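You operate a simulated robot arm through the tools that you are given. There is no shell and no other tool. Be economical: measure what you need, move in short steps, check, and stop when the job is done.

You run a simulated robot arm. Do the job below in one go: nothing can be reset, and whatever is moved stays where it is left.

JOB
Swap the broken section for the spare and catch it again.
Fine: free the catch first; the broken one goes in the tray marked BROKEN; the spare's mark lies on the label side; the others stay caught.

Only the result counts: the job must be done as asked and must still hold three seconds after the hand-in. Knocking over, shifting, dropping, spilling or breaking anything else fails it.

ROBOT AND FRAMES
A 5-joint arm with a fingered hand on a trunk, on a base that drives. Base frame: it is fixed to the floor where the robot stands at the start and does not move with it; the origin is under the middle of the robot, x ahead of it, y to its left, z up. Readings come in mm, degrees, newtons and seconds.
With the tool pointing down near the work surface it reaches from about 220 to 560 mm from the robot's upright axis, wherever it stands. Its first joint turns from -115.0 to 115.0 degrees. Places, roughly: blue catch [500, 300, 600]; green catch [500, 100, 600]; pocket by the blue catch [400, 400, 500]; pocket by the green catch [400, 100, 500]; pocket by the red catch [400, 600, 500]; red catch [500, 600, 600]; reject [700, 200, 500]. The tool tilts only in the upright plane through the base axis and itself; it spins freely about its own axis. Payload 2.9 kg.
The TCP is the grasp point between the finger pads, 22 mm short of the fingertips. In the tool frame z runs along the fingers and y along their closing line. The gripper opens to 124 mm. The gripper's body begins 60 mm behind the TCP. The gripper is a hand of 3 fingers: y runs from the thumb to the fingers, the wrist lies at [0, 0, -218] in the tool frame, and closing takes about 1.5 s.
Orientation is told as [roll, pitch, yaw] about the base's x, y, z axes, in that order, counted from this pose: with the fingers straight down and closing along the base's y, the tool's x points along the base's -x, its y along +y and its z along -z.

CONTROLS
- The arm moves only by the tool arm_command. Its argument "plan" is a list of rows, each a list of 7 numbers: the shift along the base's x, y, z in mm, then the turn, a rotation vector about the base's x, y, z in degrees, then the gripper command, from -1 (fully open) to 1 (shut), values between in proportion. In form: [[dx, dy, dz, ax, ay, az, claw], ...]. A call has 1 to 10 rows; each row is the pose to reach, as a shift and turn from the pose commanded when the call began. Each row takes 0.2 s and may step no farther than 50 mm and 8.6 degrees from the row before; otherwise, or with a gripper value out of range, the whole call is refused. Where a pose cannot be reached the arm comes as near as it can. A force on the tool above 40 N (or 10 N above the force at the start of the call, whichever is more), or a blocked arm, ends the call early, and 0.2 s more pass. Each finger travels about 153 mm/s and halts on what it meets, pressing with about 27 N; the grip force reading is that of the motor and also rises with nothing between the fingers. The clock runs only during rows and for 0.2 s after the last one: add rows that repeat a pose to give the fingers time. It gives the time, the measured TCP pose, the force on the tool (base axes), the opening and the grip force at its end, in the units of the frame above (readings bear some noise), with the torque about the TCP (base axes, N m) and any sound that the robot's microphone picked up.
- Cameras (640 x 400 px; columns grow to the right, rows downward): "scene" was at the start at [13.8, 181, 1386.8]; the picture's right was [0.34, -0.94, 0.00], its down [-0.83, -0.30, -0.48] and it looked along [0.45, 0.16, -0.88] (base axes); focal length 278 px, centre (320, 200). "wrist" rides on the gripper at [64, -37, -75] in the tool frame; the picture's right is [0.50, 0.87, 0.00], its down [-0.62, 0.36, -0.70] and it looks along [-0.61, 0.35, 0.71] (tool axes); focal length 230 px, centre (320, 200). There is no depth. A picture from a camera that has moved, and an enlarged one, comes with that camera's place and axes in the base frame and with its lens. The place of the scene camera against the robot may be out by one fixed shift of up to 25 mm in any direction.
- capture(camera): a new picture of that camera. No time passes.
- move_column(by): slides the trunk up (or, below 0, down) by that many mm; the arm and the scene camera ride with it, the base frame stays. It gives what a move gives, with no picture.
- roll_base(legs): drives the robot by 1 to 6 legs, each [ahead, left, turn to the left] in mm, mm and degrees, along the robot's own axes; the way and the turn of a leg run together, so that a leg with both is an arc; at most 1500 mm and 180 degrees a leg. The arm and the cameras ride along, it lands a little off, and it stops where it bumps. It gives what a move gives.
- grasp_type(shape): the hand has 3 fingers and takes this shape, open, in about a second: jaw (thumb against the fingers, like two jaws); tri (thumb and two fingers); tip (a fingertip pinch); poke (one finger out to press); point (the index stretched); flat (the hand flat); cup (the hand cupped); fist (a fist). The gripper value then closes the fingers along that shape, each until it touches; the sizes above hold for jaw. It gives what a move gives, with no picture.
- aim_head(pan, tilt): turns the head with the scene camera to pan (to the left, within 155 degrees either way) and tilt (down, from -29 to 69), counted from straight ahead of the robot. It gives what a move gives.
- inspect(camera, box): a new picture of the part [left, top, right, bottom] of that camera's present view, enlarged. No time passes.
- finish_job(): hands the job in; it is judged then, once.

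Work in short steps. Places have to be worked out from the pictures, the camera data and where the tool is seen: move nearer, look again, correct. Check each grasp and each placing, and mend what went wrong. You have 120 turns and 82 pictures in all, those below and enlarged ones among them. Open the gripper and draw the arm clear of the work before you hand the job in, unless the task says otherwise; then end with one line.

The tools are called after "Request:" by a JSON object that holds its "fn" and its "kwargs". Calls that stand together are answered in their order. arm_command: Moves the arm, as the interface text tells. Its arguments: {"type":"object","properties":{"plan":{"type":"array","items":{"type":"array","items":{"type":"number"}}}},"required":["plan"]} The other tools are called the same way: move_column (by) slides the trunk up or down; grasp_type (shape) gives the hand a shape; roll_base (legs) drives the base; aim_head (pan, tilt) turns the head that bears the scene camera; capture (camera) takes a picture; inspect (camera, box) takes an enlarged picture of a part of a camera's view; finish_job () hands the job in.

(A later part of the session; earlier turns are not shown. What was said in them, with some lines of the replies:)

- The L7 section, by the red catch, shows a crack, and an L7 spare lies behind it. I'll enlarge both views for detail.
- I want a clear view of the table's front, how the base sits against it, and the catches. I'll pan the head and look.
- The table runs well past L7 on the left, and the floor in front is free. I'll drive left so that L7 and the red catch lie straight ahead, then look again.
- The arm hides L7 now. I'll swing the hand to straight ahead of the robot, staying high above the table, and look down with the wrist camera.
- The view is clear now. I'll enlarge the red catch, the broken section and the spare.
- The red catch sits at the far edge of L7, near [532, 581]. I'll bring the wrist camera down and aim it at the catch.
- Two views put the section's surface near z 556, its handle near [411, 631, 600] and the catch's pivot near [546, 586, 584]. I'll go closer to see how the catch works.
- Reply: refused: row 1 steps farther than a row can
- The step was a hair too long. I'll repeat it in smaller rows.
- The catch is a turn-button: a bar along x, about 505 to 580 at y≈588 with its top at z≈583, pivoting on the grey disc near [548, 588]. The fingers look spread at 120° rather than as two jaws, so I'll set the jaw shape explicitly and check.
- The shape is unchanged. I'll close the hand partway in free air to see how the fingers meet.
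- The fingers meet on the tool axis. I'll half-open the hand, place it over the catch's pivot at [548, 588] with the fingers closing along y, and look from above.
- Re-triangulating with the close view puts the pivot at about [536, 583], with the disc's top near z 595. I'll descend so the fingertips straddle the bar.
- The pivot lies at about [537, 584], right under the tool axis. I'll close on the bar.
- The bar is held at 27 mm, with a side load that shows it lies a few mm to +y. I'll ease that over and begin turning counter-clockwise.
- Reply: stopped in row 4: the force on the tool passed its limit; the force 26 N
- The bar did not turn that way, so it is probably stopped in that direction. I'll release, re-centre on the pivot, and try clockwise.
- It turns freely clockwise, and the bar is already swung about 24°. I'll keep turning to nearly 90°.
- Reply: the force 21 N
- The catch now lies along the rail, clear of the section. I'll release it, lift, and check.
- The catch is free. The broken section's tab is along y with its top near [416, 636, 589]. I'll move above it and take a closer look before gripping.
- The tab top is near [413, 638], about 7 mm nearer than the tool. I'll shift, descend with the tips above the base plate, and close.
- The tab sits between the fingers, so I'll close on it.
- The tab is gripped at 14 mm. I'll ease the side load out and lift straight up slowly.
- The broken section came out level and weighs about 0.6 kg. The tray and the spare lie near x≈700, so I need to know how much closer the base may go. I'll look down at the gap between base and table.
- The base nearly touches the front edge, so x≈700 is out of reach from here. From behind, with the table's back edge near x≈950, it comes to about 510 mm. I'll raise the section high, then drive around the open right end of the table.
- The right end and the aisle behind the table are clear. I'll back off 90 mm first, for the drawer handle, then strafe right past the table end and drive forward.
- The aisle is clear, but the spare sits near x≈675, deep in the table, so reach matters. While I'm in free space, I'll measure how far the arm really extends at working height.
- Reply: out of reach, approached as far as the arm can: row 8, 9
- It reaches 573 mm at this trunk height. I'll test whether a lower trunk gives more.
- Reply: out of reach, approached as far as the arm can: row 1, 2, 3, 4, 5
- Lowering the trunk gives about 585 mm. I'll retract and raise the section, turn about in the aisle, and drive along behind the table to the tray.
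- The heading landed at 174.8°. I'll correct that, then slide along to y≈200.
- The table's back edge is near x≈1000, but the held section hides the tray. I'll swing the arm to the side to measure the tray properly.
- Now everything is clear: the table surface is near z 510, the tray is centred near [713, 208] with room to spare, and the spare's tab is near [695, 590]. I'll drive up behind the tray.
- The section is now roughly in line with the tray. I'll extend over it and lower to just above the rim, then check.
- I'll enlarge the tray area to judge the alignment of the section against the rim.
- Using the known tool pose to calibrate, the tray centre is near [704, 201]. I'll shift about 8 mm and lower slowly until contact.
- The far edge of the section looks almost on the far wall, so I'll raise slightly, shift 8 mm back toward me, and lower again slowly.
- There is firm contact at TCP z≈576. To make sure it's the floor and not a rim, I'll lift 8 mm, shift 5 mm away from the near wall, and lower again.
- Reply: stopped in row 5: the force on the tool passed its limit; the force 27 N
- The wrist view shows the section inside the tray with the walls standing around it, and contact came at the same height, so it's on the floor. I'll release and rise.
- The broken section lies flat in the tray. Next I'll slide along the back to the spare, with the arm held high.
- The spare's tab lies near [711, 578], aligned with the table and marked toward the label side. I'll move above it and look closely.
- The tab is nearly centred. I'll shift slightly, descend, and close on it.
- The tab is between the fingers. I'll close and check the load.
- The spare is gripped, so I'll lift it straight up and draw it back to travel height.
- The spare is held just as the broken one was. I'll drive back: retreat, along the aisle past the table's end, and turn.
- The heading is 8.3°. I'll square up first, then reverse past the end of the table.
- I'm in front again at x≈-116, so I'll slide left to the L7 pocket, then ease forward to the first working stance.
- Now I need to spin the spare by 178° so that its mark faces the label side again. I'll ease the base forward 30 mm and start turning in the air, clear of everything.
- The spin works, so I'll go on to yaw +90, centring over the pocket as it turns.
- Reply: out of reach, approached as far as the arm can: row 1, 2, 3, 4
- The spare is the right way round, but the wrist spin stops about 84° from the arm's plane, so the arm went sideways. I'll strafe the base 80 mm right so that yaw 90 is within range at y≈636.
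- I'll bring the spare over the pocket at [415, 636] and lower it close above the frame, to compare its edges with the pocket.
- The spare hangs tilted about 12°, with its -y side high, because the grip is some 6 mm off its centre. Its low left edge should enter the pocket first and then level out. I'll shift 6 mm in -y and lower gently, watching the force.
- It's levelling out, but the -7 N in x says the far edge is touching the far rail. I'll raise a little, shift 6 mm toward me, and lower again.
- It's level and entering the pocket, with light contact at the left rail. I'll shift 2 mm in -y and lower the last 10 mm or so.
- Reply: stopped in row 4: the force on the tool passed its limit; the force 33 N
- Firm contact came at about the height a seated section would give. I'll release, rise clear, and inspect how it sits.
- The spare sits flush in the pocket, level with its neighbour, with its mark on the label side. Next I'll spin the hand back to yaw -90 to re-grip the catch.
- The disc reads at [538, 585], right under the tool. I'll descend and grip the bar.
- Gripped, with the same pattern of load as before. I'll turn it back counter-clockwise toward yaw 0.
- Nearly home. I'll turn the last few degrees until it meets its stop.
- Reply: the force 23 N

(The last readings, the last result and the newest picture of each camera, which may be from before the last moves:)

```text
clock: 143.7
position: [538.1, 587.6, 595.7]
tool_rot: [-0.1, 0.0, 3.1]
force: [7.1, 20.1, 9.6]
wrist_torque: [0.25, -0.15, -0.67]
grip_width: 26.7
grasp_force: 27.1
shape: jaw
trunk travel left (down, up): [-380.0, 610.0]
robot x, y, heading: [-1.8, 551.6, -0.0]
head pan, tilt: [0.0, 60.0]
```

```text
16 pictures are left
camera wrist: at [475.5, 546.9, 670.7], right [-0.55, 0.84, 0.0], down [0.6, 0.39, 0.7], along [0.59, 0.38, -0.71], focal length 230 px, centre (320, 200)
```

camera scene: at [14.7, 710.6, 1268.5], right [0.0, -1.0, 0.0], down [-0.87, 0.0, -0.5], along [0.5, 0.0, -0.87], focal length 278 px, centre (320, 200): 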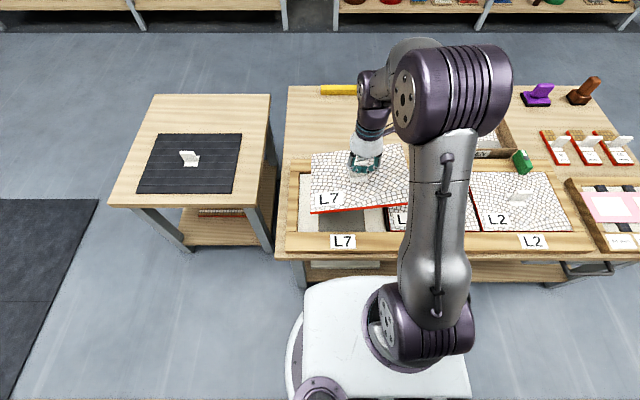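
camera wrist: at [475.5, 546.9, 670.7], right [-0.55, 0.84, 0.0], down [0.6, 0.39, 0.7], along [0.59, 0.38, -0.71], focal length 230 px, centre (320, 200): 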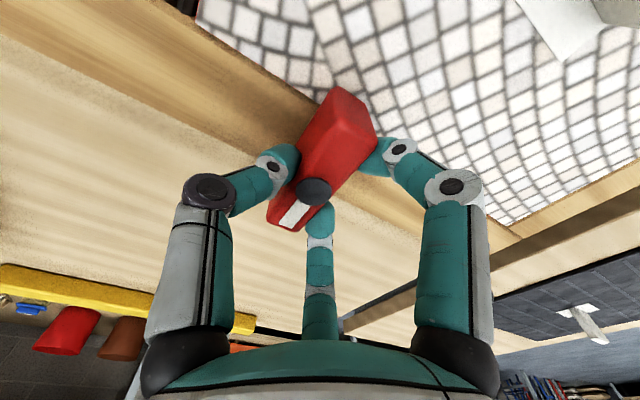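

The -0.67 N·m torque shows the catch is at its stop. I'll open, lift clear and check the result.

Request:
{"fn": "arm_command", "kwargs": {"plan": [[0, 0, 0, 0, 0, 0, 0], [0, 0, 0, 0, 0, 0, 0], [0, 0, 0, 0, 0, 0, 0], [0, 0, 30, 0, 0, 0, 0], [0, 0, 70, 0, 0, 0, 0], [-30, -10, 105, 0, 0, 0, 0], [-60, -25, 140, 0, 0, 0, 0], [-90, -50, 165, 0, 0, 0, 0], [-120, -80, 180, 0, 0, 0, 0], [-150, -110, 200, 0, 0, 0, 0]]}}

Request:
{"fn": "capture", "kwargs": {"camera": "wrist"}}

Request:
{"fn": "capture", "kwargs": {"camera": "scene"}}

Request:
{"fn": "inspect", "kwargs": {"camera": "wrist", "box": [220, 60, 420, 220]}}

```text
clock: 145.9
position: [387.9, 473.2, 794.3]
tool_rot: [0.0, 0.1, 2.9]
force: [0.0, -0.4, 0.2]
wrist_torque: [0.03, -0.02, -0.01]
grip_width: 61.5
grasp_force: 0.0
shape: jaw
trunk travel left (down, up): [-380.0, 610.0]
robot x, y, heading: [-2.0, 551.6, 0.2]
head pan, tilt: [0.0, 60.0]
```

```text
15 pictures are left
camera wrist: at [324.5, 432.4, 869.4], right [-0.55, 0.84, 0.0], down [0.6, 0.39, 0.7], along [0.59, 0.38, -0.71], focal length 230 px, centre (320, 200)
```

wrist: 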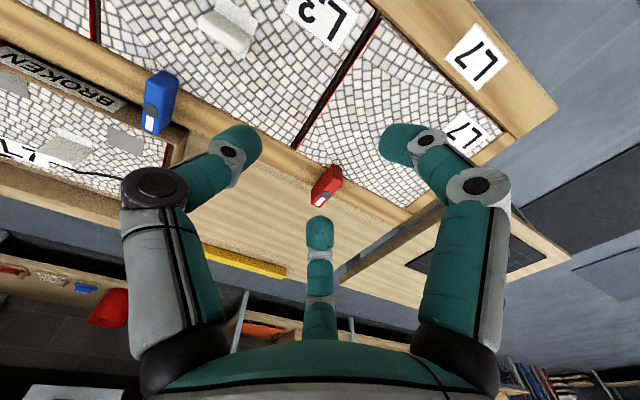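

```text
14 pictures are left
camera scene: at [13.5, 711.2, 1268.4], right [0.0, -1.0, 0.0], down [-0.87, 0.0, -0.5], along [0.5, 0.0, -0.87], focal length 278 px, centre (320, 200)
```

scene: 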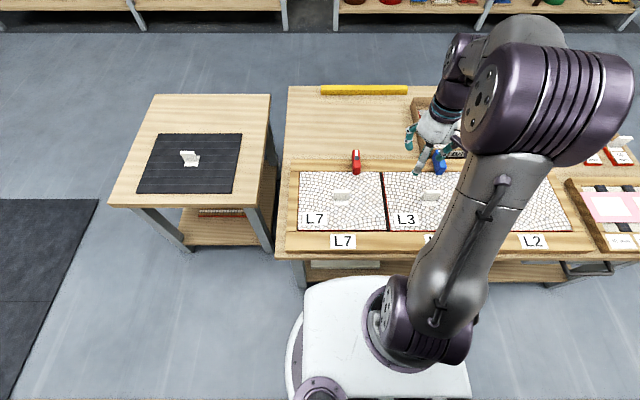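

```text
2.50 times, centred on (320, 140) of wrist
camera zoom: at [324.5, 432.4, 869.4], right [-0.55, 0.84, 0.0], down [0.6, 0.39, 0.7], along [0.59, 0.38, -0.71], focal length 575 px, centre (320, 350)
```

zoom: 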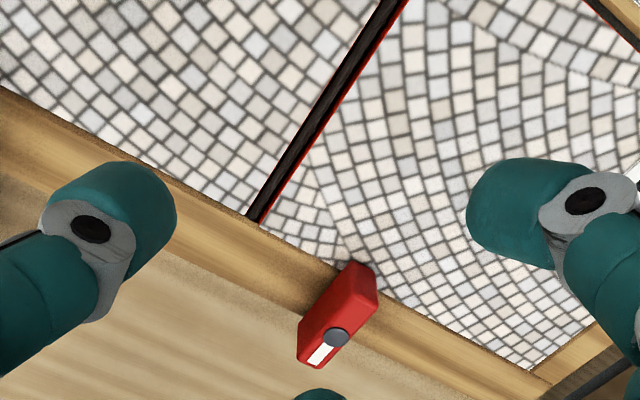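

The spare is seated with its mark on the label side, and the red catch lies across its edge as at the start. The broken section is in the BROKEN tray, and the blue and green catches are untouched. I'll open the hand fully and draw up clear.

Request:
{"fn": "arm_command", "kwargs": {"plan": [[-20, 0, 40, 0, 0, 0, -1], [-40, 0, 80, 0, 0, 0, -1], [-40, 0, 80, 0, 0, 0, -1], [-40, 0, 80, 0, 0, 0, -1]]}}

Request:
{"fn": "finish_job", "kwargs": {}}

```text
clock: 146.9
position: [351.3, 474.3, 873.9]
tool_rot: [0.1, 0.0, 3.0]
force: [0.1, 0.2, 0.6]
wrist_torque: [0.02, -0.01, -0.04]
grip_width: 124.0
grasp_force: 0.0
shape: jaw
trunk travel left (down, up): [-380.0, 610.0]
robot x, y, heading: [-4.8, 554.5, 0.5]
head pan, tilt: [0.0, 60.0]
```

```text
The job is handed in.
```

The broken L7 section is in the BROKEN tray, and the spare is in its pocket with its mark on the label side and the red catch closed over it; the other two sections stayed caught.
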